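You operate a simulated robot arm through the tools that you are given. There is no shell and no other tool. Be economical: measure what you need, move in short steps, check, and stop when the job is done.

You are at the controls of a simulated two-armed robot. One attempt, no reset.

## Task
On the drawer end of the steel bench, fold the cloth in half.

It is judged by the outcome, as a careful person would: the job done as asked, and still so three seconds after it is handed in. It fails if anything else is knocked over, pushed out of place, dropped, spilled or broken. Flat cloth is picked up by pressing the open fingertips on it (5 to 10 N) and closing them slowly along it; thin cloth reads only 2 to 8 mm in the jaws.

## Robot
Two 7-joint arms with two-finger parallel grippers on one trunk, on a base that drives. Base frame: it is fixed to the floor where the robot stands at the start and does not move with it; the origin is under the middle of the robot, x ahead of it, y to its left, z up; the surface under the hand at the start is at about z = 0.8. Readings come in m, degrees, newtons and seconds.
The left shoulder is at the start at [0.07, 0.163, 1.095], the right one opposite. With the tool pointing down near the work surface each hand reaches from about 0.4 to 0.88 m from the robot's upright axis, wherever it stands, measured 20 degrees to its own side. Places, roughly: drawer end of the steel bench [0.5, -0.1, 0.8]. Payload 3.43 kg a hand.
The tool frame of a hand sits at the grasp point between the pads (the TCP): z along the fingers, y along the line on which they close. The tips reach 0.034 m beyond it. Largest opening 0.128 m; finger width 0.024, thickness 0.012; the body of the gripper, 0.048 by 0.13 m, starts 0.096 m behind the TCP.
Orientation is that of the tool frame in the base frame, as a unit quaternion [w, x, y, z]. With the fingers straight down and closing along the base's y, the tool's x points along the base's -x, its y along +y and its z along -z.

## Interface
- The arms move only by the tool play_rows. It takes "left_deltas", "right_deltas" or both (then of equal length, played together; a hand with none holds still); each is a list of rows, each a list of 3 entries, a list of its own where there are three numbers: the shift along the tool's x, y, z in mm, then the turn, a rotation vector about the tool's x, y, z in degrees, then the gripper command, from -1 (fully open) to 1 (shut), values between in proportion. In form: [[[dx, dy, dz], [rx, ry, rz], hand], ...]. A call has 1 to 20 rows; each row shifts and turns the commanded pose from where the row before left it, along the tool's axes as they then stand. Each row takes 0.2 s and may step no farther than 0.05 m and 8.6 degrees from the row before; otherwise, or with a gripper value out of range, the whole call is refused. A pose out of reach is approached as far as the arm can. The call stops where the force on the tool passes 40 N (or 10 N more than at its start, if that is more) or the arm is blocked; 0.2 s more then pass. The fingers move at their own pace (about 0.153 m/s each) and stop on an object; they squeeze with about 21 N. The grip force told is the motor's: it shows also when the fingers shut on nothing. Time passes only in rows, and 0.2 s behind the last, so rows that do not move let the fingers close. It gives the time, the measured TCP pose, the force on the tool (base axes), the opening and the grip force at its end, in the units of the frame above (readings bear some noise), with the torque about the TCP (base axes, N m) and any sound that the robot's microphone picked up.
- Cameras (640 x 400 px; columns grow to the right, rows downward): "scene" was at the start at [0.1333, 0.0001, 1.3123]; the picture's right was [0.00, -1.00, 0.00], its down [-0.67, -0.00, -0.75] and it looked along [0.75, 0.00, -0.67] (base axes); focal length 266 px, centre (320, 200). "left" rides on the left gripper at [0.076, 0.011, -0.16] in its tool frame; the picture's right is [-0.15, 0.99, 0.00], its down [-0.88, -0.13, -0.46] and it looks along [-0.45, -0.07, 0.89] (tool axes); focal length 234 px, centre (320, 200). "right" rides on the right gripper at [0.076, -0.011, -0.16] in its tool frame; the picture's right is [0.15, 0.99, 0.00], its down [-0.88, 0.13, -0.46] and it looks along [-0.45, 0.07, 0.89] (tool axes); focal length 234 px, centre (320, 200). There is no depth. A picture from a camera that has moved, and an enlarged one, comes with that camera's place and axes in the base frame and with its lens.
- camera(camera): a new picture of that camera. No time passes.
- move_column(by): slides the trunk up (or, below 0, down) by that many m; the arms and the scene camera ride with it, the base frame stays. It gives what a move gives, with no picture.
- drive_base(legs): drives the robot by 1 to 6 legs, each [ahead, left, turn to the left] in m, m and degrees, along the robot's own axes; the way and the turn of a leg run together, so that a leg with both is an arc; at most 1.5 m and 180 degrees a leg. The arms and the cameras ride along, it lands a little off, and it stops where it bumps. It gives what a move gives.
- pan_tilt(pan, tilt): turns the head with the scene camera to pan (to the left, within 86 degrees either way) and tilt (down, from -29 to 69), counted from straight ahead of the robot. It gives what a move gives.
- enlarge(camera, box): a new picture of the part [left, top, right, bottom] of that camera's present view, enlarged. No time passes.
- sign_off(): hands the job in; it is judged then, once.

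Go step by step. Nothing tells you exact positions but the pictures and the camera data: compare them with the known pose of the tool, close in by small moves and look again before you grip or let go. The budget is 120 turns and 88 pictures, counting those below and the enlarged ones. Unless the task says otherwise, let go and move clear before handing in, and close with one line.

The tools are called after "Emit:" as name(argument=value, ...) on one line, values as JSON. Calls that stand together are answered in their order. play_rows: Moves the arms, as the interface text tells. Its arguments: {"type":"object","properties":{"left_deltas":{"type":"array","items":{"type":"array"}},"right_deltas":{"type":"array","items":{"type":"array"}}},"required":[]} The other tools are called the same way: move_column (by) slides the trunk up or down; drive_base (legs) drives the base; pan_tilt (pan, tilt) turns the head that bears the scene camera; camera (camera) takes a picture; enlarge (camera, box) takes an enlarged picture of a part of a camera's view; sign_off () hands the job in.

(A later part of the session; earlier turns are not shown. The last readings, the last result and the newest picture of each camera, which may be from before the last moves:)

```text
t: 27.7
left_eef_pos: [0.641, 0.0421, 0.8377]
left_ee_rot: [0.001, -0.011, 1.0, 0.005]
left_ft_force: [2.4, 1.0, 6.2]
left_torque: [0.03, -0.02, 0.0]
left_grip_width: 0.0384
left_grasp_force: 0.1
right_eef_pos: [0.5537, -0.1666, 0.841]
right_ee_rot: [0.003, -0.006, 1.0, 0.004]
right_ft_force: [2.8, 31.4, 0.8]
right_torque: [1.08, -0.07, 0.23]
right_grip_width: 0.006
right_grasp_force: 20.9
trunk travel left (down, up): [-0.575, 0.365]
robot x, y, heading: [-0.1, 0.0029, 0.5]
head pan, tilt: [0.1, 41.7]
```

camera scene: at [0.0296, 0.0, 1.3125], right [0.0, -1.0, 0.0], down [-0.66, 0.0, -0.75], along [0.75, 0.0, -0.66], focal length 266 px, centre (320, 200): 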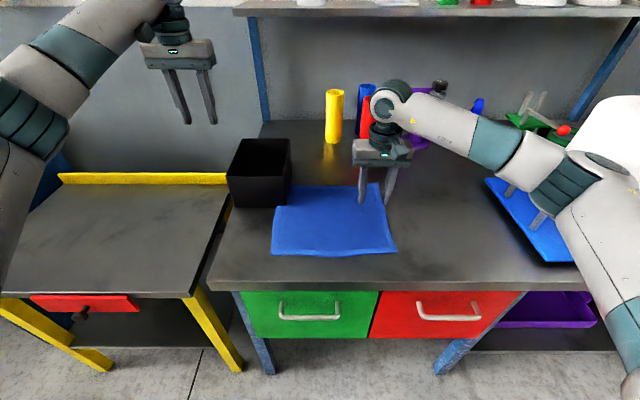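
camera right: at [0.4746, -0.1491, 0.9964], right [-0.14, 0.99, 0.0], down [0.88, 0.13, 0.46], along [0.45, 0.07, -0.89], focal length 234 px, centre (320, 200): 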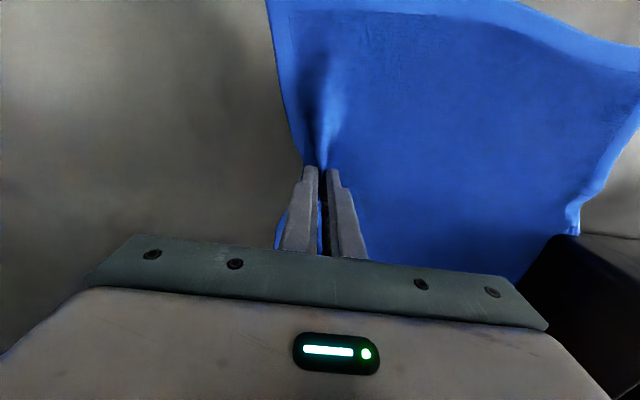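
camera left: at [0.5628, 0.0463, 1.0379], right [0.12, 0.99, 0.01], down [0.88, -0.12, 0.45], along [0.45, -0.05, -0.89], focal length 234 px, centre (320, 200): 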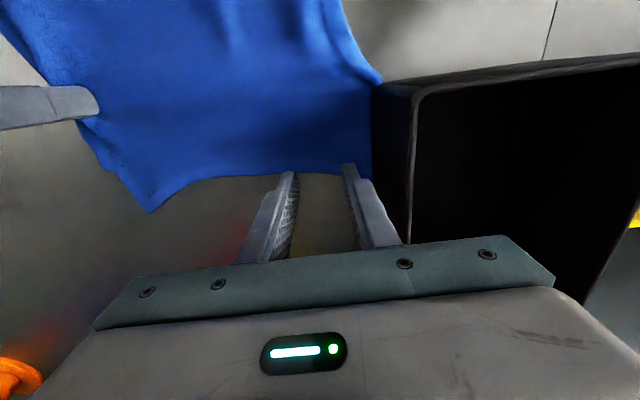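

Emit:
play_rows(left_deltas=[[[0, 0, 1], [0, 0, 0], 0.5], [[0, 0, 0], [0, 0, 0], 0.6], [[0, 0, 0], [0, 0, 0], 0.7], [[0, 0, 0], [0, 0, 0], 0.8], [[0, 0, 0], [0, 0, 0], 0.9], [[0, 0, 0], [0, 0, 0], 1], [[0, 0, 0], [0, 0, 0], 1], [[0, -3, -4], [0, 0, 0], 1], [[0, -4, 0], [0, 0, 0], 1], [[0, -4, 0], [0, 0, 0], 1], [[0, 0, 0], [0, 0, 0], 1]])

Emit:
camera(camera="left")

Emit:
enlarge(camera="scene", box=[200, 110, 440, 260])

```text
t: 30.1
left_eef_pos: [0.6414, 0.0366, 0.8391]
left_ee_rot: [0.0, -0.014, 1.0, 0.006]
left_ft_force: [1.7, 25.7, 3.2]
left_torque: [0.98, -0.08, -0.09]
left_grip_width: 0.0049
left_grasp_force: 20.5
right_eef_pos: [0.5541, -0.1641, 0.8417]
right_ee_rot: [0.002, -0.007, 1.0, 0.003]
right_ft_force: [1.4, 26.0, 0.3]
right_torque: [0.91, -0.08, 0.21]
right_grip_width: 0.0056
right_grasp_force: 21.3
trunk travel left (down, up): [-0.575, 0.365]
robot x, y, heading: [-0.1037, -0.0, 0.3]
head pan, tilt: [0.1, 41.7]
```

```text
53 pictures are left
camera left: at [0.5665, 0.0438, 0.9987], right [0.12, 0.99, 0.01], down [0.88, -0.11, 0.45], along [0.45, -0.04, -0.89], focal length 234 px, centre (320, 200)
```

left: 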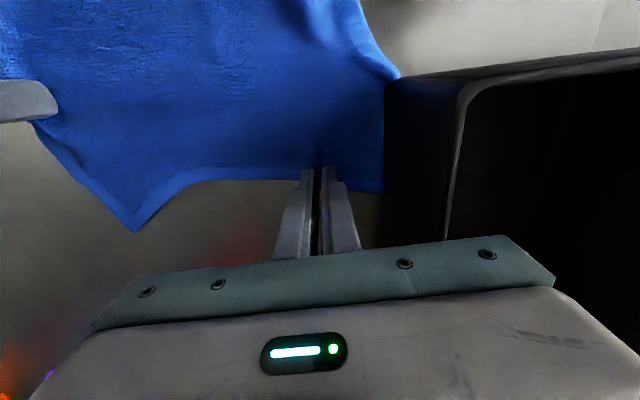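

```text
2.67 times, centred on (320, 185) of scene
camera zoom: at [0.031, 0.0088, 1.3123], right [0.01, -1.0, 0.01], down [-0.67, -0.01, -0.75], along [0.75, 0.0, -0.67], focal length 708 px, centre (320, 240)
```

zoom: 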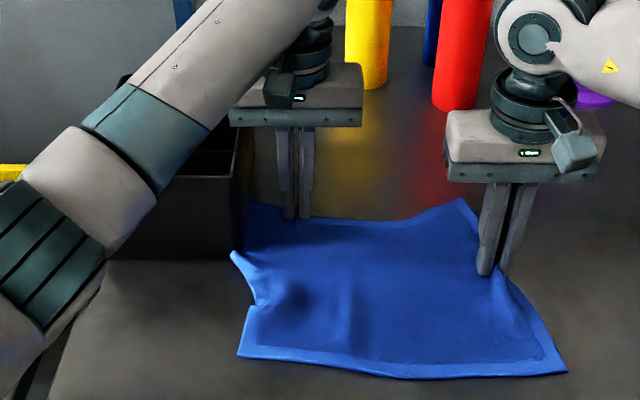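

The grip beside the wall holds at 26 N. I'm pulling further with both hands together.

Emit:
play_rows(left_deltas=[[[0, -2, 0], [0, 0, 0], 1], [[0, -2, 0], [0, 0, 0], 1], [[0, -2, 0], [0, 0, 0], 1], [[0, -1, 0], [0, 0, 0], 1], [[0, 0, 0], [0, 0, 0], 1], [[0, 0, 0], [0, 0, 0], 1]], right_deltas=[[[0, -2, 0], [0, 0, 0], 1], [[0, -2, 0], [0, 0, 0], 1], [[0, -1, 0], [0, 0, 0], 1], [[0, -1, 0], [0, 0, 0], 1], [[0, 0, 0], [0, 0, 0], 1], [[0, 0, 0], [0, 0, 0], 1]])

Emit:
camera(camera="left")

```text
t: 31.5
left_eef_pos: [0.6419, 0.0307, 0.8397]
left_ee_rot: [0.0, -0.013, 1.0, 0.004]
left_ft_force: [2.6, 27.0, 3.0]
left_torque: [1.01, -0.09, -0.28]
left_grip_width: 0.0069
left_grasp_force: 20.9
right_eef_pos: [0.5534, -0.1681, 0.8425]
right_ee_rot: [0.003, -0.008, 1.0, 0.003]
right_ft_force: [1.9, 34.1, 0.3]
right_torque: [1.17, -0.06, 0.25]
right_grip_width: 0.0061
right_grasp_force: 21.0
trunk travel left (down, up): [-0.575, 0.365]
robot x, y, heading: [-0.1014, 0.0023, 0.5]
head pan, tilt: [0.1, 41.7]
```

```text
51 pictures are left
camera left: at [0.5663, 0.0374, 0.9984], right [0.12, 0.99, 0.01], down [0.88, -0.11, 0.45], along [0.45, -0.05, -0.89], focal length 234 px, centre (320, 200)
```

left: 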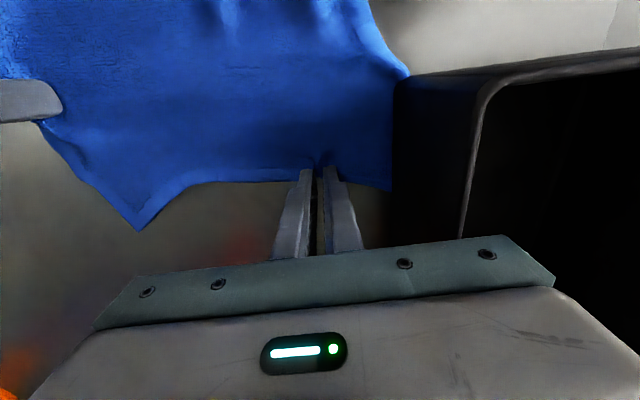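

Emit:
play_rows(left_deltas=[[[0, -2, 0], [0, 0, 0], 1], [[0, -2, 0], [0, 0, 0], 1], [[0, -2, 0], [0, 0, 0], 1], [[0, -2, 0], [0, 0, 0], 1], [[0, -2, 0], [0, 0, 0], 1], [[0, -2, 0], [0, 0, 0], 1], [[0, 0, 0], [0, 0, 0], 1]])

Emit:
camera(camera="left")

Emit:
enlarge(camera="scene", box=[200, 110, 440, 260])

```text
t: 33.1
left_eef_pos: [0.6397, 0.0135, 0.8379]
left_ee_rot: [0.0, -0.011, 1.0, 0.006]
left_ft_force: [0.3, 0.1, 0.4]
left_torque: [0.0, -0.01, -0.02]
left_grip_width: 0.0
left_grasp_force: 20.8
right_eef_pos: [0.5531, -0.1736, 0.8405]
right_ee_rot: [0.002, -0.004, 1.0, 0.005]
right_ft_force: [2.7, 27.3, 0.5]
right_torque: [0.99, -0.08, 0.04]
right_grip_width: 0.007
right_grasp_force: 21.4
trunk travel left (down, up): [-0.575, 0.365]
robot x, y, heading: [-0.1011, 0.0047, 0.1]
head pan, tilt: [0.1, 41.7]
```

```text
50 pictures are left
camera left: at [0.5647, 0.0192, 0.9987], right [0.12, 0.99, 0.01], down [0.88, -0.12, 0.45], along [0.45, -0.05, -0.89], focal length 234 px, centre (320, 200)
```

left: 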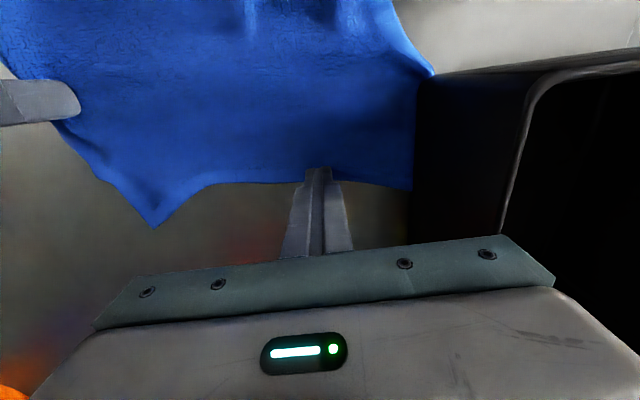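

```text
2.67 times, centred on (320, 185) of scene
camera zoom: at [0.0311, 0.0053, 1.3123], right [0.01, -1.0, 0.0], down [-0.67, -0.01, -0.75], along [0.75, 0.0, -0.67], focal length 708 px, centre (320, 240)
```

zoom: 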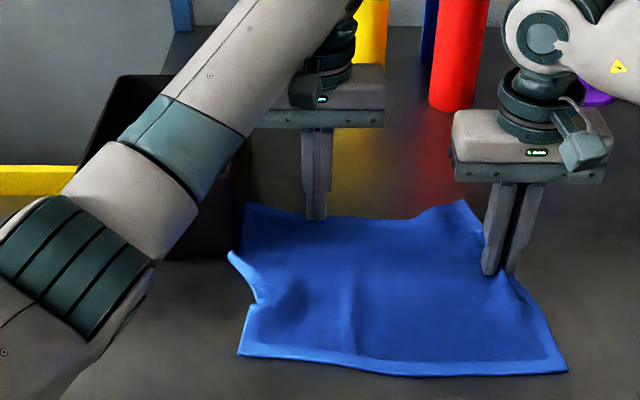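

The left pinch slipped off. I'm raising the left hand over the bin to see how much of the strip is still trapped.

Emit:
play_rows(left_deltas=[[[0, 0, 0], [0, 0, 0], 0.4], [[0, 0, -45], [0, 0, 0], 0.4], [[0, 0, -45], [0, 0, 0], 0.4], [[0, 30, -35], [0, 0, 0], 0.4], [[0, 45, -20], [0, 0, 0], 0.4], [[0, 45, 0], [0, 0, 0], 0.4], [[0, 40, 0], [0, 0, 0], 0.4], [[0, 0, 0], [0, 0, 0], 0.4]])

Emit:
enlarge(camera="left", box=[100, 0, 400, 200])

```text
t: 34.9
left_eef_pos: [0.6374, 0.17, 0.9843]
left_ee_rot: [0.001, -0.011, 1.0, 0.006]
left_ft_force: [0.1, -0.7, 0.1]
left_torque: [0.01, -0.04, 0.02]
left_grip_width: 0.0385
left_grasp_force: 0.0
right_eef_pos: [0.5534, -0.1739, 0.8411]
right_ee_rot: [0.001, -0.005, 1.0, 0.005]
right_ft_force: [3.0, 27.6, 0.4]
right_torque: [1.0, -0.1, 0.03]
right_grip_width: 0.007
right_grasp_force: 21.1
trunk travel left (down, up): [-0.575, 0.365]
robot x, y, heading: [-0.104, 0.0039, 0.4]
head pan, tilt: [0.1, 41.7]
```

```text
2.00 times, centred on (250, 100) of left
camera zoom: at [0.5623, 0.1773, 1.1438], right [0.12, 0.99, 0.01], down [0.88, -0.12, 0.45], along [0.45, -0.05, -0.89], focal length 468 px, centre (460, 400)
```

zoom: 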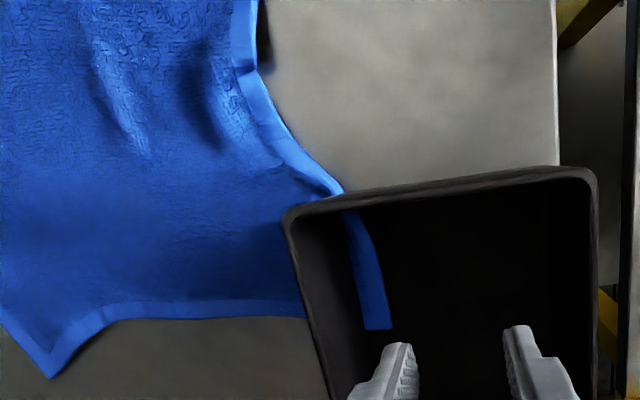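

About 2 cm of the far corner is still trapped, tapering to zero at the front. I'll slacken the right hand so the left can gather a thicker ridge beside the wall, then pull again.

Emit:
play_rows(left_deltas=[[[0, -40, 0], [0, 0, 0], 0.2], [[20, -40, 0], [0, 0, 0], 0.2], [[17, -38, 20], [0, 0, 0], 0.2], [[0, -5, 40], [0, 0, 0], 0.2], [[0, 0, 40], [0, 0, 0], 0.2], [[0, 0, 30], [0, 0, 0], 0.2], [[0, 0, 10], [0, 0, 0], 0.2], [[0, 0, 0], [0, 0, 0], 0.2]], right_deltas=[[[0, 4, 0], [0, 0, 0], 1], [[0, 4, 0], [0, 0, 0], 1], [[0, 4, 0], [0, 0, 0], 1], [[0, 4, 0], [0, 0, 0], 1], [[0, 4, 0], [0, 0, 0], 1], [[0, 0, 0], [0, 0, 0], 1], [[0, 0, 0], [0, 0, 0], 1], [[0, 0, 0], [0, 0, 0], 1]])

Emit:
camera(camera="left")

```text
t: 36.7
left_eef_pos: [0.6017, 0.0484, 0.8434]
left_ee_rot: [0.0, -0.01, 1.0, 0.005]
left_ft_force: [-0.1, -1.2, -0.6]
left_torque: [-0.02, 0.05, 0.0]
left_grip_width: 0.0512
left_grasp_force: 0.1
right_eef_pos: [0.5528, -0.1563, 0.8423]
right_ee_rot: [0.002, -0.005, 1.0, 0.005]
right_ft_force: [0.5, 3.9, 0.6]
right_torque: [0.15, -0.02, -0.04]
right_grip_width: 0.0046
right_grasp_force: 20.4
trunk travel left (down, up): [-0.575, 0.365]
robot x, y, heading: [-0.1014, -0.0002, 0.2]
head pan, tilt: [0.1, 41.7]
```

```text
47 pictures are left
camera left: at [0.5266, 0.0544, 1.0031], right [0.12, 0.99, 0.01], down [0.88, -0.12, 0.45], along [0.45, -0.05, -0.89], focal length 234 px, centre (320, 200)
```

left: 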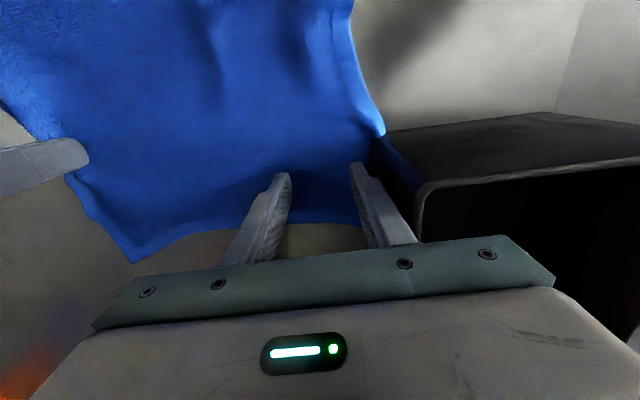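

Emit:
play_rows(left_deltas=[[[0, 0, 4], [0, 0, 0], 0.2], [[0, 0, 3], [0, 0, 0], 0.2], [[0, 0, 1], [0, 0, 0], 0.2], [[0, 0, 0], [0, 0, 0], 0.3], [[0, 0, 0], [0, 0, 0], 0.4], [[0, 0, 0], [0, 0, 0], 0.5], [[0, 0, 0], [0, 0, 0], 0.6], [[0, 0, 0], [0, 0, 0], 0.7], [[0, 0, 0], [0, 0, 0], 0.8], [[0, 0, 0], [0, 0, 0], 0.9], [[0, 0, 0], [0, 0, 0], 1], [[0, 0, 0], [0, 0, 0], 1]])

Emit:
camera(camera="left")

```text
t: 39.3
left_eef_pos: [0.6017, 0.0498, 0.8368]
left_ee_rot: [-0.001, -0.011, 1.0, 0.006]
left_ft_force: [-0.5, 3.2, 8.2]
left_torque: [0.08, 0.02, 0.05]
left_grip_width: 0.0037
left_grasp_force: 21.0
right_eef_pos: [0.5523, -0.1543, 0.843]
right_ee_rot: [0.001, -0.005, 1.0, 0.004]
right_ft_force: [2.0, 7.0, -0.3]
right_torque: [0.25, -0.01, -0.01]
right_grip_width: 0.0046
right_grasp_force: 21.1
trunk travel left (down, up): [-0.575, 0.365]
robot x, y, heading: [-0.1053, -0.0017, 0.5]
head pan, tilt: [0.1, 41.7]
```

```text
46 pictures are left
camera left: at [0.5268, 0.0558, 0.9966], right [0.12, 0.99, 0.01], down [0.88, -0.12, 0.45], along [0.45, -0.05, -0.89], focal length 234 px, centre (320, 200)
```

left: 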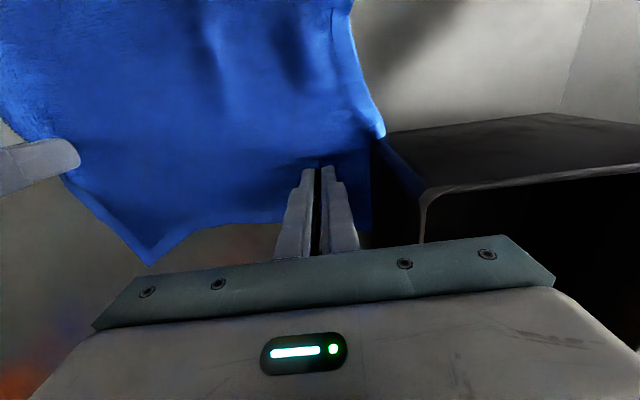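

Emit:
play_rows(left_deltas=[[[0, -3, -1], [0, 0, 0], 1], [[0, -3, 0], [0, 0, 0], 1], [[0, -3, 0], [0, 0, 0], 1], [[0, -2, 0], [0, 0, 0], 1], [[0, -2, 0], [0, 0, 0], 1], [[0, 0, 0], [0, 0, 0], 1]], right_deltas=[[[0, -3, 0], [0, 0, 0], 1], [[0, -3, 0], [0, 0, 0], 1], [[0, -3, 0], [0, 0, 0], 1], [[0, -3, 0], [0, 0, 0], 1], [[0, -3, 0], [0, 0, 0], 1], [[0, 0, 0], [0, 0, 0], 1]])

Emit:
camera(camera="left")

```text
t: 40.7
left_eef_pos: [0.6038, 0.0327, 0.8388]
left_ee_rot: [0.0, -0.008, 1.0, 0.003]
left_ft_force: [-0.2, -1.3, 2.3]
left_torque: [-0.07, 0.02, -0.03]
left_grip_width: 0.0002
left_grasp_force: 21.1
right_eef_pos: [0.5524, -0.1681, 0.8416]
right_ee_rot: [0.002, -0.005, 1.0, 0.005]
right_ft_force: [2.3, 20.9, 1.7]
right_torque: [0.77, -0.1, -0.03]
right_grip_width: 0.0053
right_grasp_force: 21.4
trunk travel left (down, up): [-0.575, 0.365]
robot x, y, heading: [-0.1045, 0.0003, 0.1]
head pan, tilt: [0.1, 41.7]
```

```text
45 pictures are left
camera left: at [0.5274, 0.0411, 0.9972], right [0.13, 0.99, 0.01], down [0.88, -0.12, 0.45], along [0.45, -0.05, -0.89], focal length 234 px, centre (320, 200)
```

left: 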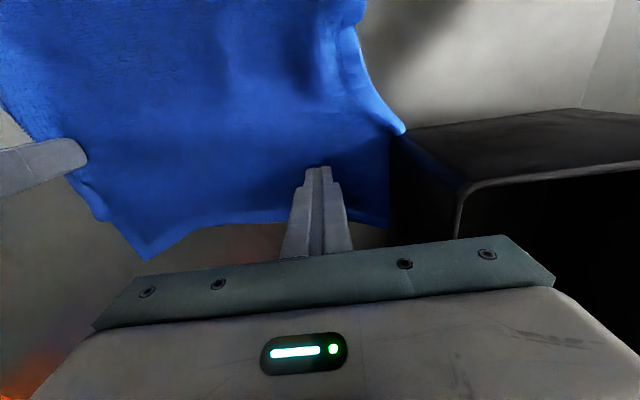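

That slipped because the cloth is too taut to gather there. The earlier grip just in front of the bin held 48 N, so I'll repeat it closer to the corner with the right hand slack.

Emit:
play_rows(left_deltas=[[[0, 0, 0], [0, 0, 0], 0.2], [[0, 0, -15], [0, 0, 0], 0.2], [[25, 10, 0], [0, 0, 0], 0.2], [[28, 12, 0], [0, 0, 0], 0.2], [[0, 0, 10], [0, 0, 0], 0.2], [[0, 0, 0], [0, 0, 0], 0.2]], right_deltas=[[[0, 4, 0], [0, 0, 0], 1], [[0, 4, 0], [0, 0, 0], 1], [[0, 4, 0], [0, 0, 0], 1], [[0, 4, 0], [0, 0, 0], 1], [[0, 4, 0], [0, 0, 0], 1], [[0, 0, 0], [0, 0, 0], 1]])

Emit:
camera(camera="left")

```text
t: 42.1
left_eef_pos: [0.549, 0.0555, 0.8412]
left_ee_rot: [0.0, -0.01, 1.0, 0.006]
left_ft_force: [0.2, -0.4, -1.0]
left_torque: [-0.02, -0.03, -0.03]
left_grip_width: 0.0513
left_grasp_force: 0.0
right_eef_pos: [0.5528, -0.1509, 0.8413]
right_ee_rot: [0.001, -0.004, 1.0, 0.005]
right_ft_force: [0.6, 1.7, 1.3]
right_torque: [0.09, -0.02, -0.04]
right_grip_width: 0.0046
right_grasp_force: 21.1
trunk travel left (down, up): [-0.575, 0.365]
robot x, y, heading: [-0.1047, 0.0029, 0.5]
head pan, tilt: [0.1, 41.7]
```

```text
44 pictures are left
camera left: at [0.4746, 0.0613, 1.0017], right [0.12, 0.99, 0.01], down [0.88, -0.12, 0.45], along [0.45, -0.05, -0.89], focal length 234 px, centre (320, 200)
```

left: 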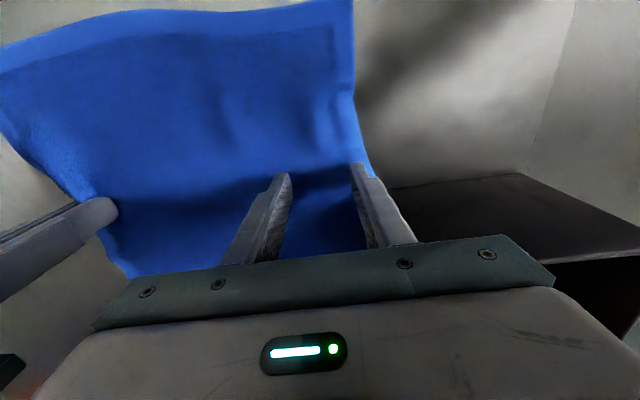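

Emit:
play_rows(left_deltas=[[[0, -3, 4], [0, 0, 0], 0.2], [[0, 0, 2], [0, 0, 0], 0.2], [[0, 0, 0], [0, 0, 0], 0.3], [[0, 0, 0], [0, 0, 0], 0.4], [[0, 0, 0], [0, 0, 0], 0.5], [[0, 0, 0], [0, 0, 0], 0.6], [[0, 0, 0], [0, 0, 0], 0.7], [[0, 0, 0], [0, 0, 0], 0.8], [[0, 0, 0], [0, 0, 0], 0.9], [[0, 0, 0], [0, 0, 0], 1], [[0, 0, 0], [0, 0, 0], 1], [[0, -3, -2], [0, 0, 0], 1], [[0, -3, 0], [0, 0, 0], 1], [[0, -3, 0], [0, 0, 0], 1], [[0, 0, 0], [0, 0, 0], 1]])

Emit:
camera(camera="left")

```text
t: 45.3
left_eef_pos: [0.5501, 0.0467, 0.8392]
left_ee_rot: [0.0, -0.012, 1.0, 0.006]
left_ft_force: [8.5, 24.1, 5.6]
left_torque: [0.9, -0.34, 0.07]
left_grip_width: 0.0058
left_grasp_force: 20.6
right_eef_pos: [0.5533, -0.1476, 0.8421]
right_ee_rot: [0.0, -0.005, 1.0, 0.004]
right_ft_force: [0.6, 0.3, 0.9]
right_torque: [0.02, -0.02, -0.03]
right_grip_width: 0.0044
right_grasp_force: 21.2
trunk travel left (down, up): [-0.575, 0.365]
robot x, y, heading: [-0.1032, 0.0014, 0.5]
head pan, tilt: [0.1, 41.7]
```

```text
43 pictures are left
camera left: at [0.4757, 0.0522, 0.9976], right [0.12, 0.99, 0.01], down [0.88, -0.11, 0.45], along [0.45, -0.04, -0.89], focal length 234 px, centre (320, 200)
```

left: 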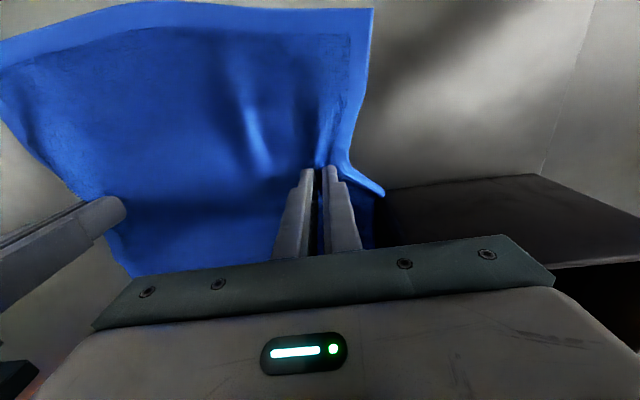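

The grip is good at 24 N. I'm pulling on steadily with the left, and the right follows.

Emit:
play_rows(left_deltas=[[[0, -2, 0], [0, 0, 0], 1], [[0, -1, 0], [0, 0, 0], 1], [[0, -1, 0], [0, 0, 0], 1], [[0, -1, 0], [0, 0, 0], 1], [[0, 0, 0], [0, 0, 0], 1], [[0, 0, 0], [0, 0, 0], 1]], right_deltas=[[[0, -4, 0], [0, 0, 0], 1], [[0, -4, 0], [0, 0, 0], 1], [[0, -4, 0], [0, 0, 0], 1], [[0, -4, 0], [0, 0, 0], 1], [[0, 0, 0], [0, 0, 0], 1], [[0, 0, 0], [0, 0, 0], 1]])

```text
t: 46.7
left_eef_pos: [0.5502, 0.0387, 0.8385]
left_ee_rot: [-0.001, -0.01, 1.0, 0.005]
left_ft_force: [6.8, 14.1, 5.6]
left_torque: [0.52, -0.22, -0.05]
left_grip_width: 0.004
left_grasp_force: 21.0
right_eef_pos: [0.5538, -0.1656, 0.8417]
right_ee_rot: [0.002, -0.005, 1.0, 0.004]
right_ft_force: [1.4, 13.3, 0.7]
right_torque: [0.5, -0.09, -0.01]
right_grip_width: 0.0049
right_grasp_force: 21.4
trunk travel left (down, up): [-0.575, 0.365]
robot x, y, heading: [-0.1033, -0.0002, 0.2]
head pan, tilt: [0.1, 41.7]
```

Emit:
camera(camera="left")

Emit:
enlarge(camera="scene", box=[200, 110, 440, 260])

```text
42 pictures are left
camera left: at [0.4748, 0.0461, 0.9978], right [0.13, 0.99, 0.01], down [0.88, -0.12, 0.45], along [0.45, -0.05, -0.89], focal length 234 px, centre (320, 200)
```

left: 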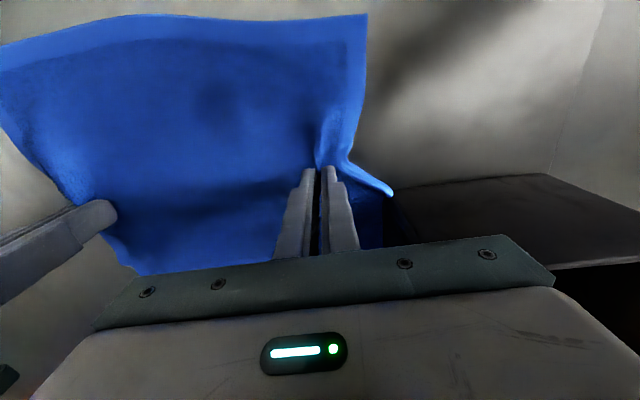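

```text
2.67 times, centred on (320, 185) of scene
camera zoom: at [0.0313, 0.005, 1.3123], right [0.01, -1.0, 0.0], down [-0.67, -0.01, -0.75], along [0.75, 0.0, -0.67], focal length 708 px, centre (320, 240)
```

zoom: 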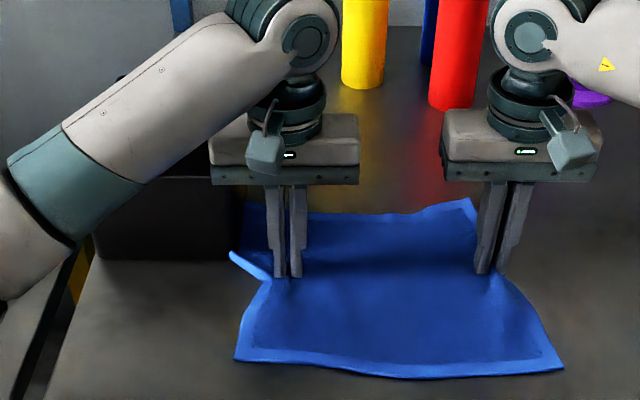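

It slips slowly at this grip. I'll try once more at the far end with slack cloth, twisting the hand so the cloth winds on the fingers and can't slip.

Emit:
play_rows(left_deltas=[[[0, 0, 0], [0, 0, 0], 0.5], [[0, 0, -20], [0, 0, 0], 0.1], [[-45, 0, -10], [0, 0, 0], 0.1], [[-45, 3, 0], [0, 0, 0], 0.1], [[-3, 0, 10], [0, 0, 0], 0.1], [[0, 0, 14], [0, 0, 0], 0.1], [[0, 0, 6], [0, 0, 0], 0.1], [[0, 0, 2], [0, 0, 0], 0.1], [[0, 0, 0], [0, 0, 0], 0.1]], right_deltas=[[[0, 5, 0], [0, 0, 0], 1], [[0, 5, 0], [0, 0, 0], 1], [[0, 5, 0], [0, 0, 0], 1], [[0, 5, 0], [0, 0, 0], 1], [[0, 5, 0], [0, 0, 0], 1], [[0, 5, 0], [0, 0, 0], 1], [[0, 0, 0], [0, 0, 0], 1], [[0, 0, 0], [0, 0, 0], 1], [[0, 0, 0], [0, 0, 0], 1]])

Emit:
camera(camera="left")

```text
t: 48.7
left_eef_pos: [0.6413, 0.043, 0.8375]
left_ee_rot: [0.001, -0.011, 1.0, 0.007]
left_ft_force: [0.9, 0.0, 6.1]
left_torque: [-0.03, -0.08, 0.08]
left_grip_width: 0.0576
left_grasp_force: 0.3
right_eef_pos: [0.5541, -0.138, 0.8421]
right_ee_rot: [0.001, -0.007, 1.0, 0.005]
right_ft_force: [0.4, -0.2, 1.3]
right_torque: [0.01, 0.0, -0.02]
right_grip_width: 0.0046
right_grasp_force: 21.0
trunk travel left (down, up): [-0.575, 0.365]
robot x, y, heading: [-0.0999, 0.0024, 0.4]
head pan, tilt: [0.1, 41.7]
```

```text
40 pictures are left
camera left: at [0.5664, 0.0496, 0.9968], right [0.12, 0.99, 0.01], down [0.88, -0.12, 0.46], along [0.45, -0.05, -0.89], focal length 234 px, centre (320, 200)
```

left: 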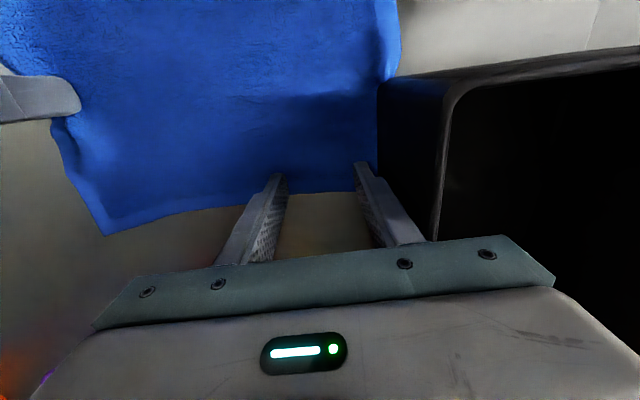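

Emit:
play_rows(left_deltas=[[[0, 0, 1], [0, 0, 0], 0.2], [[0, 0, 0], [0, 0, 0], 0.3], [[0, 0, 0], [0, 0, 0], 0.4], [[0, 0, 0], [0, 0, 0], 0.5], [[0, 0, 0], [0, 0, 0], 0.6], [[0, 0, 0], [0, 0, 0], 0.7], [[0, 0, 0], [0, 0, 0], 0.8], [[0, 0, 0], [0, 0, 0], 0.9], [[0, 0, 0], [0, 0, 0], 1], [[0, 0, 0], [0, 0, 0], 1], [[0, 0, -4], [0, 0, 0], 1], [[0, 0, 0], [0, 0, 8], 1], [[0, 0, 0], [0, 0, 8], 1], [[0, 0, 0], [0, 0, 8], 1], [[0, 0, 0], [0, 0, 8], 1], [[0, 0, 0], [0, 0, 8], 1], [[0, 0, 0], [0, 0, 8], 1], [[0, 0, 0], [0, 0, 0], 1]])

Emit:
camera(camera="left")

Emit:
camera(camera="scene")

```text
t: 52.5
left_eef_pos: [0.6426, 0.0443, 0.8405]
left_ee_rot: [-0.002, 0.398, 0.918, 0.006]
left_ft_force: [-1.4, 7.2, 1.3]
left_torque: [0.21, 0.0, 0.18]
left_grip_width: 0.005
left_grasp_force: 21.2
right_eef_pos: [0.5543, -0.1385, 0.8411]
right_ee_rot: [0.002, -0.005, 1.0, 0.004]
right_ft_force: [0.6, 2.8, 2.3]
right_torque: [0.1, -0.07, 0.01]
right_grip_width: 0.0044
right_grasp_force: 21.0
trunk travel left (down, up): [-0.575, 0.365]
robot x, y, heading: [-0.107, 0.0013, 0.3]
head pan, tilt: [0.1, 41.7]
```

```text
39 pictures are left
camera left: at [0.599, 0.1041, 1.0], right [0.82, 0.57, 0.01], down [0.51, -0.74, 0.45], along [0.26, -0.36, -0.89], focal length 234 px, centre (320, 200)
```

left: 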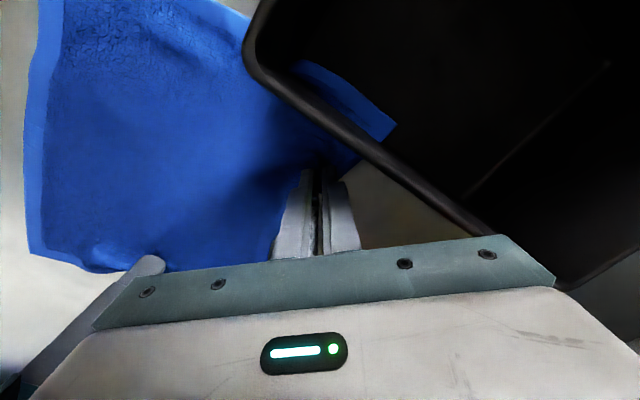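

```text
38 pictures are left
camera scene: at [0.0307, 0.0032, 1.3123], right [0.01, -1.0, 0.0], down [-0.67, -0.01, -0.75], along [0.75, 0.0, -0.67], focal length 266 px, centre (320, 200)
```

scene: 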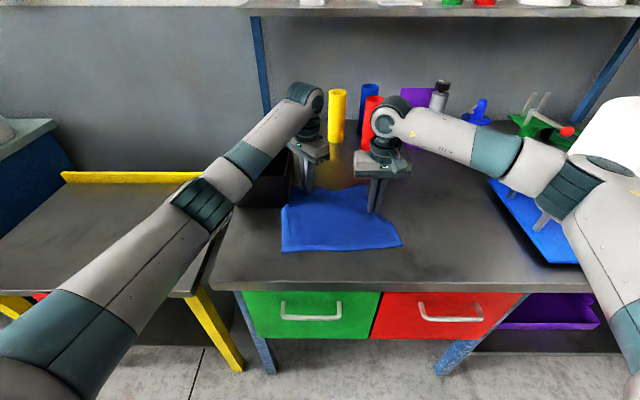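

The cloth is wound 47° on the fingers, and the right hand is slack. I'm pulling straight away from the wall.

Emit:
play_rows(left_deltas=[[[-2.2, -2.05, 0], [0, 0, 0], 1], [[-2.2, -2.05, 0], [0, 0, 0], 1], [[-2.2, -2.05, 0], [0, 0, 0], 1], [[-1.5, -1.4, 0], [0, 0, 0], 1], [[0, 0, 0], [0, 0, 0], 1], [[0, 0, 0], [0, 0, 0], 1]])

Emit:
camera(camera="left")

```text
t: 53.9
left_eef_pos: [0.6432, 0.0351, 0.8415]
left_ee_rot: [-0.003, 0.396, 0.918, 0.006]
left_ft_force: [0.0, 27.1, 2.7]
left_torque: [1.03, -0.06, 0.19]
left_grip_width: 0.0056
left_grasp_force: 20.7
right_eef_pos: [0.5537, -0.1363, 0.8404]
right_ee_rot: [0.002, -0.005, 1.0, 0.004]
right_ft_force: [1.2, 2.0, 0.9]
right_torque: [0.03, -0.07, 0.01]
right_grip_width: 0.0048
right_grasp_force: 21.1
trunk travel left (down, up): [-0.575, 0.365]
robot x, y, heading: [-0.1026, 0.0021, 0.1]
head pan, tilt: [0.1, 41.7]
```

```text
37 pictures are left
camera left: at [0.6001, 0.0951, 0.9998], right [0.82, 0.57, 0.01], down [0.51, -0.73, 0.45], along [0.26, -0.36, -0.89], focal length 234 px, centre (320, 200)
```

left: 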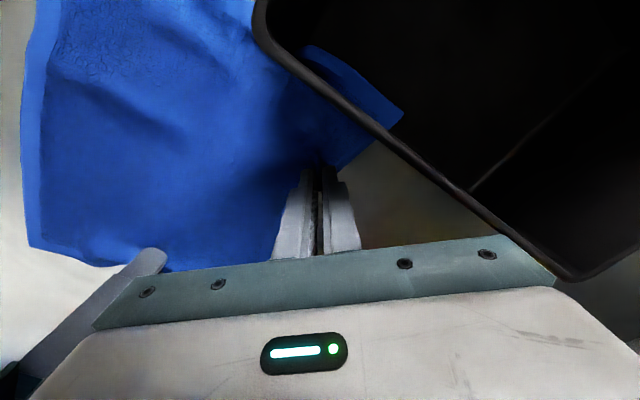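

Emit:
play_rows(left_deltas=[[[-1.5, -1.4, 0], [0, 0, 0], 1], [[-1.5, -1.4, 0], [0, 0, 0], 1], [[0, 0, 0], [0, 0, 0], 1], [[0, 0, 0], [0, 0, 0], 1]])

```text
t: 54.9
left_eef_pos: [0.644, 0.0306, 0.8401]
left_ee_rot: [-0.002, 0.396, 0.918, 0.005]
left_ft_force: [-0.1, 25.9, 4.8]
left_torque: [0.89, 0.01, 0.03]
left_grip_width: 0.0048
left_grasp_force: 20.9
right_eef_pos: [0.5526, -0.1348, 0.8427]
right_ee_rot: [0.002, -0.005, 1.0, 0.004]
right_ft_force: [0.4, 1.1, 1.0]
right_torque: [0.03, -0.03, 0.0]
right_grip_width: 0.0047
right_grasp_force: 20.8
trunk travel left (down, up): [-0.575, 0.365]
robot x, y, heading: [-0.1033, 0.0024, 0.6]
head pan, tilt: [0.1, 41.7]
```

The pinch slips at about 27 N each time, so the last ~2 cm of that corner stays trapped under the immovable bin. I'll release both hands, look at how the cloth lies, and fold the free near edge over onto the far edge.

Emit:
play_rows(left_deltas=[[[0, 0, 0], [0, 0, 0], 0.7], [[0, 0, 0], [0, 0, 0], 0.5], [[0, 0, -30], [0, 0, 0], 0.5], [[0, 0, -40], [0, 0, 0], 0.5], [[0, 0, -40], [0, 0, -8], 0.5], [[0, 0, -40], [0, 0, -8], 0.5], [[0, 0, 0], [0, 0, -8], 0.5], [[0, 0, 0], [0, 0, -8], 0.5], [[0, 40, 0], [0, 0, -8], 0.5], [[0, 40, 0], [0, 0, -6.5], 0.5], [[0, 40, 0], [0, 0, 0], 0.5], [[0, 40, 0], [0, 0, 0], 0.5], [[0, 40, 0], [0, 0, 0], 0.5]], right_deltas=[[[0, 0, 0], [0, 0, 0], 0.8], [[0, 0, 0], [0, 0, 0], 0.5], [[0, 0, 0], [0, 0, 0], 0.3], [[0, 0, -20], [0, 0, 0], 0.3], [[0, -20, -30], [0, 0, 0], 0.3], [[0, -40, 0], [0, 0, 0], 0.3], [[0, -40, 0], [0, 0, 0], 0.3], [[0, 0, 0], [0, 0, 0], 0.3], [[0, 0, 0], [0, 0, 0], 0.3], [[0, 0, 0], [0, 0, 0], 0.3], [[0, 0, 0], [0, 0, 0], 0.3], [[0, 0, 0], [0, 0, 0], 0.3], [[0, 0, 0], [0, 0, 0], 0.3]])

Emit:
enlarge(camera="scene", box=[200, 110, 440, 260])

Emit:
camera(camera="left")

```text
t: 57.7
left_eef_pos: [0.6608, 0.2237, 0.9911]
left_ee_rot: [0.0, 0.002, 1.0, 0.007]
left_ft_force: [-0.5, 0.1, 0.0]
left_torque: [-0.02, 0.0, -0.01]
left_grip_width: 0.0321
left_grasp_force: 0.1
right_eef_pos: [0.552, -0.2378, 0.8887]
right_ee_rot: [0.001, -0.005, 1.0, 0.004]
right_ft_force: [-0.6, -0.3, 0.3]
right_torque: [-0.02, -0.01, 0.0]
right_grip_width: 0.0446
right_grasp_force: 0.0
trunk travel left (down, up): [-0.575, 0.365]
robot x, y, heading: [-0.1021, 0.0026, 0.1]
head pan, tilt: [0.1, 41.7]
```

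```text
2.67 times, centred on (320, 185) of scene
camera zoom: at [0.0309, 0.003, 1.3123], right [0.01, -1.0, 0.0], down [-0.67, -0.01, -0.75], along [0.75, 0.0, -0.67], focal length 708 px, centre (320, 240)
```

zoom: 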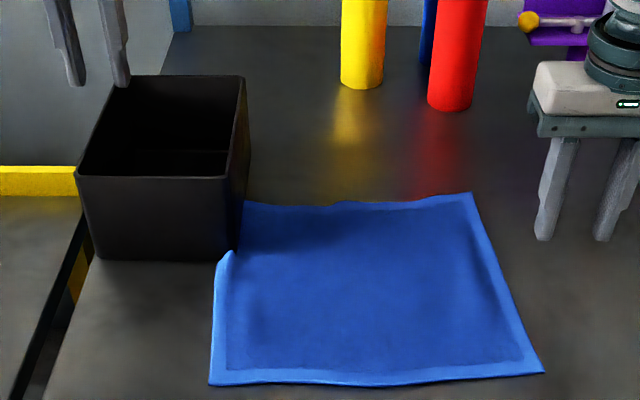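

```text
35 pictures are left
camera left: at [0.5862, 0.2333, 1.1506], right [0.15, 0.99, 0.01], down [0.88, -0.14, 0.45], along [0.45, -0.06, -0.89], focal length 234 px, centre (320, 200)
```

left: 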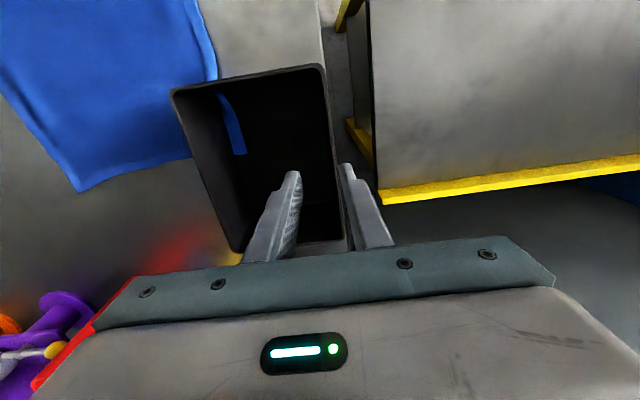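

The cloth sprang back flat and the bin is exactly in place. Its near edge runs from about (0.414, 0.101) to (0.427, -0.196). I'll turn both hands 90° so they close across that edge and bring them over its two corners.

Emit:
play_rows(left_deltas=[[[39, -24, 0], [0, 0, 0], 0.2], [[39, -24, 0], [0, 0, 0], 0.2], [[39, -24, 0], [0, 0, 0], 0.2], [[39, -24, 0], [0, 0, 0], 0.2], [[39, -24, 0], [0, 0, 0], 0.2], [[38, -24, 0], [0, 0, 0], 0.2], [[0, 0, 0], [0, 0, 8.2], 0.2], [[0, 0, 0], [0, 0, 8.2], 0.2], [[0, 0, 0], [0, 0, 8.2], 0.2], [[0, 0, 0], [0, 0, 8.2], 0.2], [[0, 0, 0], [0, 0, 8.2], 0.2], [[0, 0, 0], [0, 0, 8.2], 0.2], [[0, 0, 0], [0, 0, 8.2], 0.2], [[0, 0, 0], [0, 0, 8.2], 0.2], [[0, 0, 0], [0, 0, 8.2], 0.2], [[0, 0, 0], [0, 0, 8.2], 0.2], [[0, 0, 0], [0, 0, 7], 0.2]], right_deltas=[[[0, 0, -40], [0, 0, 0], 0.2], [[0, 0, -40], [0, 0, 0], 0.2], [[37, 22, 0], [0, 0, 0], 0.2], [[37, 22, 0], [0, 0, 0], 0.2], [[38, 22, 0], [0, 0, 0], 0.2], [[0, 0, 0], [0, 0, 0], 0.2], [[0, 0, 0], [0, 0, -8.2], 0.2], [[0, 0, 0], [0, 0, -8.2], 0.2], [[0, 0, 0], [0, 0, -8.2], 0.2], [[0, 0, 0], [0, 0, -8.2], 0.2], [[0, 0, 0], [0, 0, -8.2], 0.2], [[0, 0, 0], [0, 0, -8.2], 0.2], [[0, 0, 0], [0, 0, -8.2], 0.2], [[0, 0, 0], [0, 0, -8.2], 0.2], [[0, 0, 0], [0, 0, -8.2], 0.2], [[0, 0, 0], [0, 0, -8.2], 0.2], [[0, 0, 0], [0, 0, -8], 0.2]])

Emit:
camera(camera="scene")

```text
t: 61.3
left_eef_pos: [0.4264, 0.0807, 0.9902]
left_ee_rot: [-0.005, 0.704, 0.71, 0.004]
left_ft_force: [0.2, 0.2, 0.4]
left_torque: [0.02, 0.03, -0.01]
left_grip_width: 0.0515
left_grasp_force: 0.0
right_eef_pos: [0.4232, -0.1614, 0.9473]
right_ee_rot: [0.004, -0.586, 0.811, 0.003]
right_ft_force: [-0.2, -0.2, -0.1]
right_torque: [0.01, 0.0, 0.01]
right_grip_width: 0.0512
right_grasp_force: 0.2
right hand out of reach, approached as far as the arm can: row 15, 16, 17
trunk travel left (down, up): [-0.575, 0.365]
robot x, y, heading: [-0.0987, 0.0043, 0.2]
head pan, tilt: [0.1, 41.7]
```

```text
34 pictures are left
camera scene: at [0.031, 0.002, 1.3123], right [0.01, -1.0, 0.0], down [-0.67, 0.0, -0.75], along [0.75, 0.01, -0.67], focal length 266 px, centre (320, 200)
```

scene: 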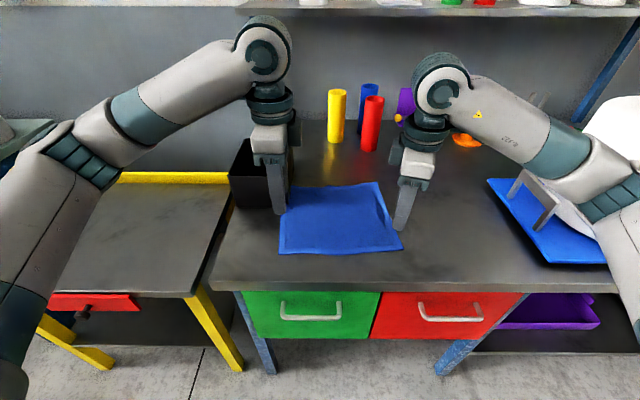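

The left hand is turned 90°, but the right stops at about 71°, so I'll settle it at 70°, which is enough. I'm lowering both to just above the cloth.

Emit:
play_rows(left_deltas=[[[0, 0, 0], [0, 0, 0], 0.2], [[0, 0, 0], [0, 0, 0], 0.2], [[0, 0, 0], [0, 0, 0], 0.2], [[0, 0, 40], [0, 0, 0], 0.2], [[0, 0, 40], [0, 0, 0], 0.2], [[0, 0, 36], [0, 0, 0], 0.2], [[0, 0, 0], [0, 0, 0], 0.2]], right_deltas=[[[0, 0, 0], [0, 0, 7], 0.2], [[0, 0, 0], [0, 0, 7], 0.2], [[0, 0, 0], [0, 0, 7], 0.2], [[0, 0, 33], [0, 0, 0], 0.2], [[0, 0, 33], [0, 0, 0], 0.2], [[0, 0, 27], [0, 0, 0], 0.2], [[0, 0, 0], [0, 0, 0], 0.2]])

Emit:
camera(camera="right")

Emit:
camera(camera="left")

Emit:
enlarge(camera="scene", box=[220, 130, 440, 270])

```text
t: 62.9
left_eef_pos: [0.4258, 0.0845, 0.8747]
left_ee_rot: [-0.004, 0.703, 0.711, 0.004]
left_ft_force: [0.2, 0.4, 0.0]
left_torque: [-0.01, -0.01, -0.01]
left_grip_width: 0.0511
left_grasp_force: 0.0
right_eef_pos: [0.4226, -0.1598, 0.8595]
right_ee_rot: [0.003, -0.429, 0.903, 0.003]
right_ft_force: [0.1, 0.0, -0.3]
right_torque: [0.02, -0.03, 0.0]
right_grip_width: 0.0513
right_grasp_force: 0.1
trunk travel left (down, up): [-0.575, 0.365]
robot x, y, heading: [-0.104, 0.0033, 0.1]
head pan, tilt: [0.1, 41.7]
```

```text
33 pictures are left
camera right: at [0.3822, -0.2256, 1.0182], right [-0.86, 0.51, 0.0], down [0.46, 0.76, 0.46], along [0.24, 0.4, -0.89], focal length 234 px, centre (320, 200)
```

right: 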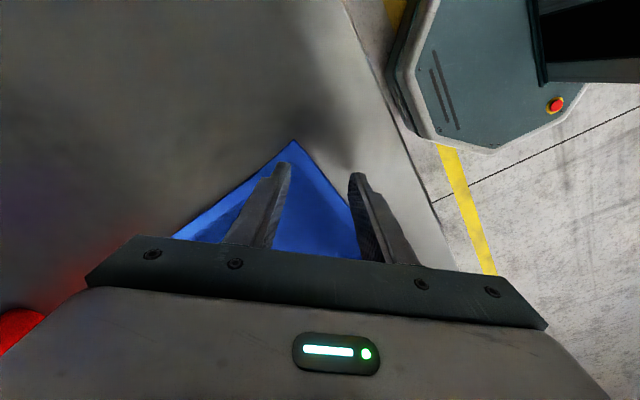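

```text
32 pictures are left
camera left: at [0.4364, 0.1568, 1.0344], right [0.99, -0.13, 0.0], down [-0.12, -0.89, 0.44], along [-0.06, -0.44, -0.9], focal length 234 px, centre (320, 200)
```

left: 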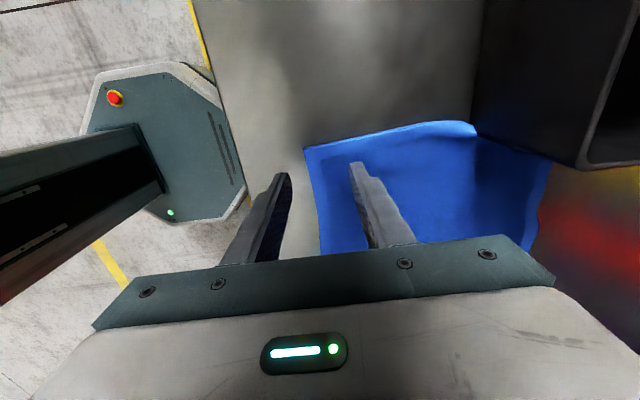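

```text
2.86 times, centred on (330, 200) of scene
camera zoom: at [0.0305, 0.0019, 1.3124], right [0.01, -1.0, 0.0], down [-0.67, 0.0, -0.75], along [0.75, 0.01, -0.67], focal length 759 px, centre (291, 200)
```

zoom: 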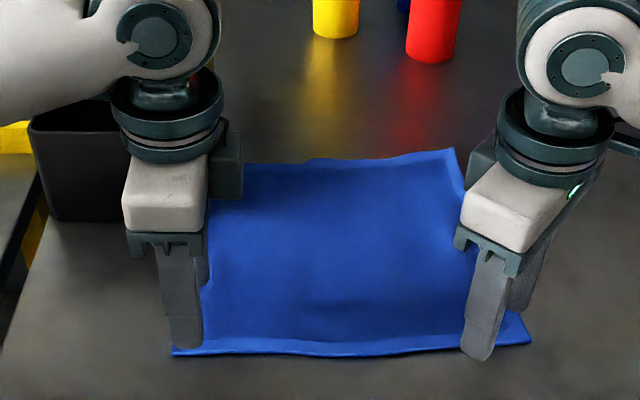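

The left hand is well placed. I'm shifting the right slightly inward, turning it closer to 70°, and lowering both.

Emit:
play_rows(left_deltas=[[[0, 0, 15], [0, 0, 0], 0.2], [[0, 0, 12], [0, 0, 0], 0.2], [[0, 0, 6], [0, 0, 0], 0.2], [[0, 0, 3], [0, 0, 0], 0.2], [[0, 0, 0], [0, 0, 0], 0.2]], right_deltas=[[[-2, -18, 0], [0, 0, 0], 0.2], [[0, 0, 0], [0, 0, -8], 0.2], [[0, 0, 10], [0, 0, -8], 0.2], [[0, 0, 8], [0, 0, 0], 0.2], [[0, 0, 0], [0, 0, 0], 0.2]])

Emit:
camera(camera="right")

```text
t: 64.1
left_eef_pos: [0.4258, 0.0854, 0.8395]
left_ee_rot: [-0.005, 0.703, 0.711, 0.004]
left_ft_force: [-0.6, -0.4, 1.5]
left_torque: [-0.01, 0.01, -0.03]
left_grip_width: 0.0511
left_grasp_force: 0.0
right_eef_pos: [0.437, -0.1701, 0.8384]
right_ee_rot: [0.005, -0.55, 0.835, 0.003]
right_ft_force: [0.7, 0.4, -0.2]
right_torque: [0.0, -0.01, 0.0]
right_grip_width: 0.0512
right_grasp_force: 0.0
trunk travel left (down, up): [-0.575, 0.365]
robot x, y, heading: [-0.1033, 0.0012, 0.3]
head pan, tilt: [0.1, 41.7]
```

```text
30 pictures are left
camera right: at [0.4175, -0.2437, 0.9978], right [-0.97, 0.26, 0.0], down [0.23, 0.86, 0.46], along [0.12, 0.45, -0.89], focal length 234 px, centre (320, 200)
```

right: 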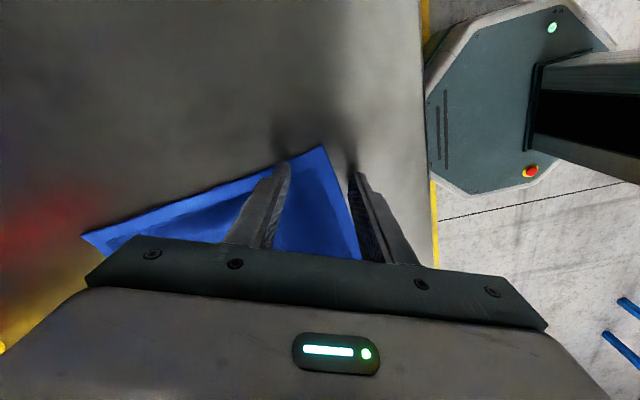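

Both hands straddle the near edge. I'm pressing lightly and closing slowly.

Emit:
play_rows(left_deltas=[[[0, 0, 2], [0, 0, 0], 0.2], [[0, 0, 1], [0, 0, 0], 0.2], [[0, 0, 0], [0, 0, 0], 0.3], [[0, 0, 0], [0, 0, 0], 0.4], [[0, 0, 0], [0, 0, 0], 0.5], [[0, 0, 0], [0, 0, 0], 0.6], [[0, 0, 0], [0, 0, 0], 0.7], [[0, 0, 0], [0, 0, 0], 0.8], [[0, 0, 0], [0, 0, 0], 0.9], [[0, 0, 0], [0, 0, 0], 1], [[0, 0, 0], [0, 0, 0], 1], [[0, 0, 0], [0, 0, 0], 1]], right_deltas=[[[0, 0, 2], [0, 0, 0], 0.2], [[0, 0, 1], [0, 0, 0], 0.2], [[0, 0, 0], [0, 0, 0], 0.3], [[0, 0, 0], [0, 0, 0], 0.4], [[0, 0, 0], [0, 0, 0], 0.5], [[0, 0, 0], [0, 0, 0], 0.6], [[0, 0, 0], [0, 0, 0], 0.7], [[0, 0, 0], [0, 0, 0], 0.8], [[0, 0, 0], [0, 0, 0], 0.9], [[0, 0, 0], [0, 0, 0], 1], [[0, 0, 0], [0, 0, 0], 1], [[0, 0, 0], [0, 0, 0], 1]])

Emit:
camera(camera="right")

Emit:
camera(camera="left")

```text
t: 66.7
left_eef_pos: [0.4263, 0.0826, 0.8359]
left_ee_rot: [-0.004, 0.702, 0.712, 0.005]
left_ft_force: [18.2, 1.0, 14.3]
left_torque: [0.04, -0.79, -0.02]
left_grip_width: 0.0048
left_grasp_force: 20.9
right_eef_pos: [0.4395, -0.1691, 0.8366]
right_ee_rot: [0.004, -0.549, 0.836, 0.003]
right_ft_force: [3.0, -1.7, 17.7]
right_torque: [-0.1, -0.29, 0.02]
right_grip_width: 0.0048
right_grasp_force: 20.9
trunk travel left (down, up): [-0.575, 0.365]
robot x, y, heading: [-0.107, -0.0006, 0.4]
head pan, tilt: [0.1, 41.7]
```

```text
29 pictures are left
camera right: at [0.4181, -0.2433, 0.9953], right [-0.97, 0.26, 0.0], down [0.23, 0.86, 0.46], along [0.12, 0.45, -0.89], focal length 234 px, centre (320, 200)
```

right: 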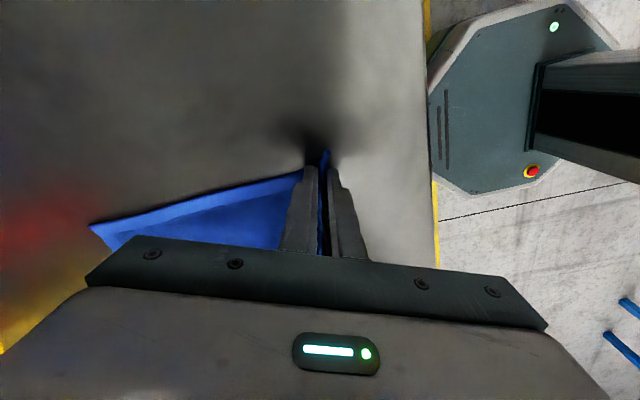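

```text
28 pictures are left
camera left: at [0.4363, 0.1562, 0.9965], right [0.99, -0.13, 0.0], down [-0.12, -0.89, 0.44], along [-0.06, -0.44, -0.9], focal length 234 px, centre (320, 200)
```

left: 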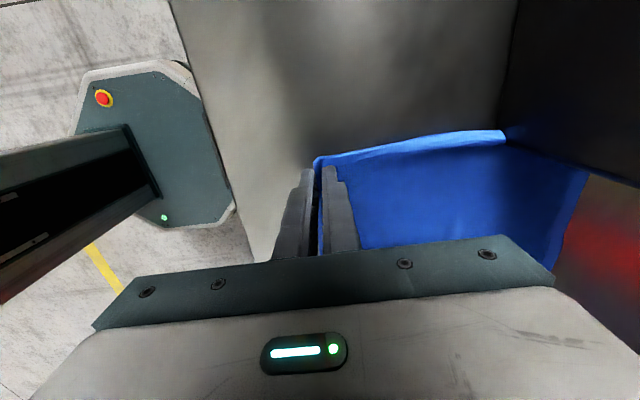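

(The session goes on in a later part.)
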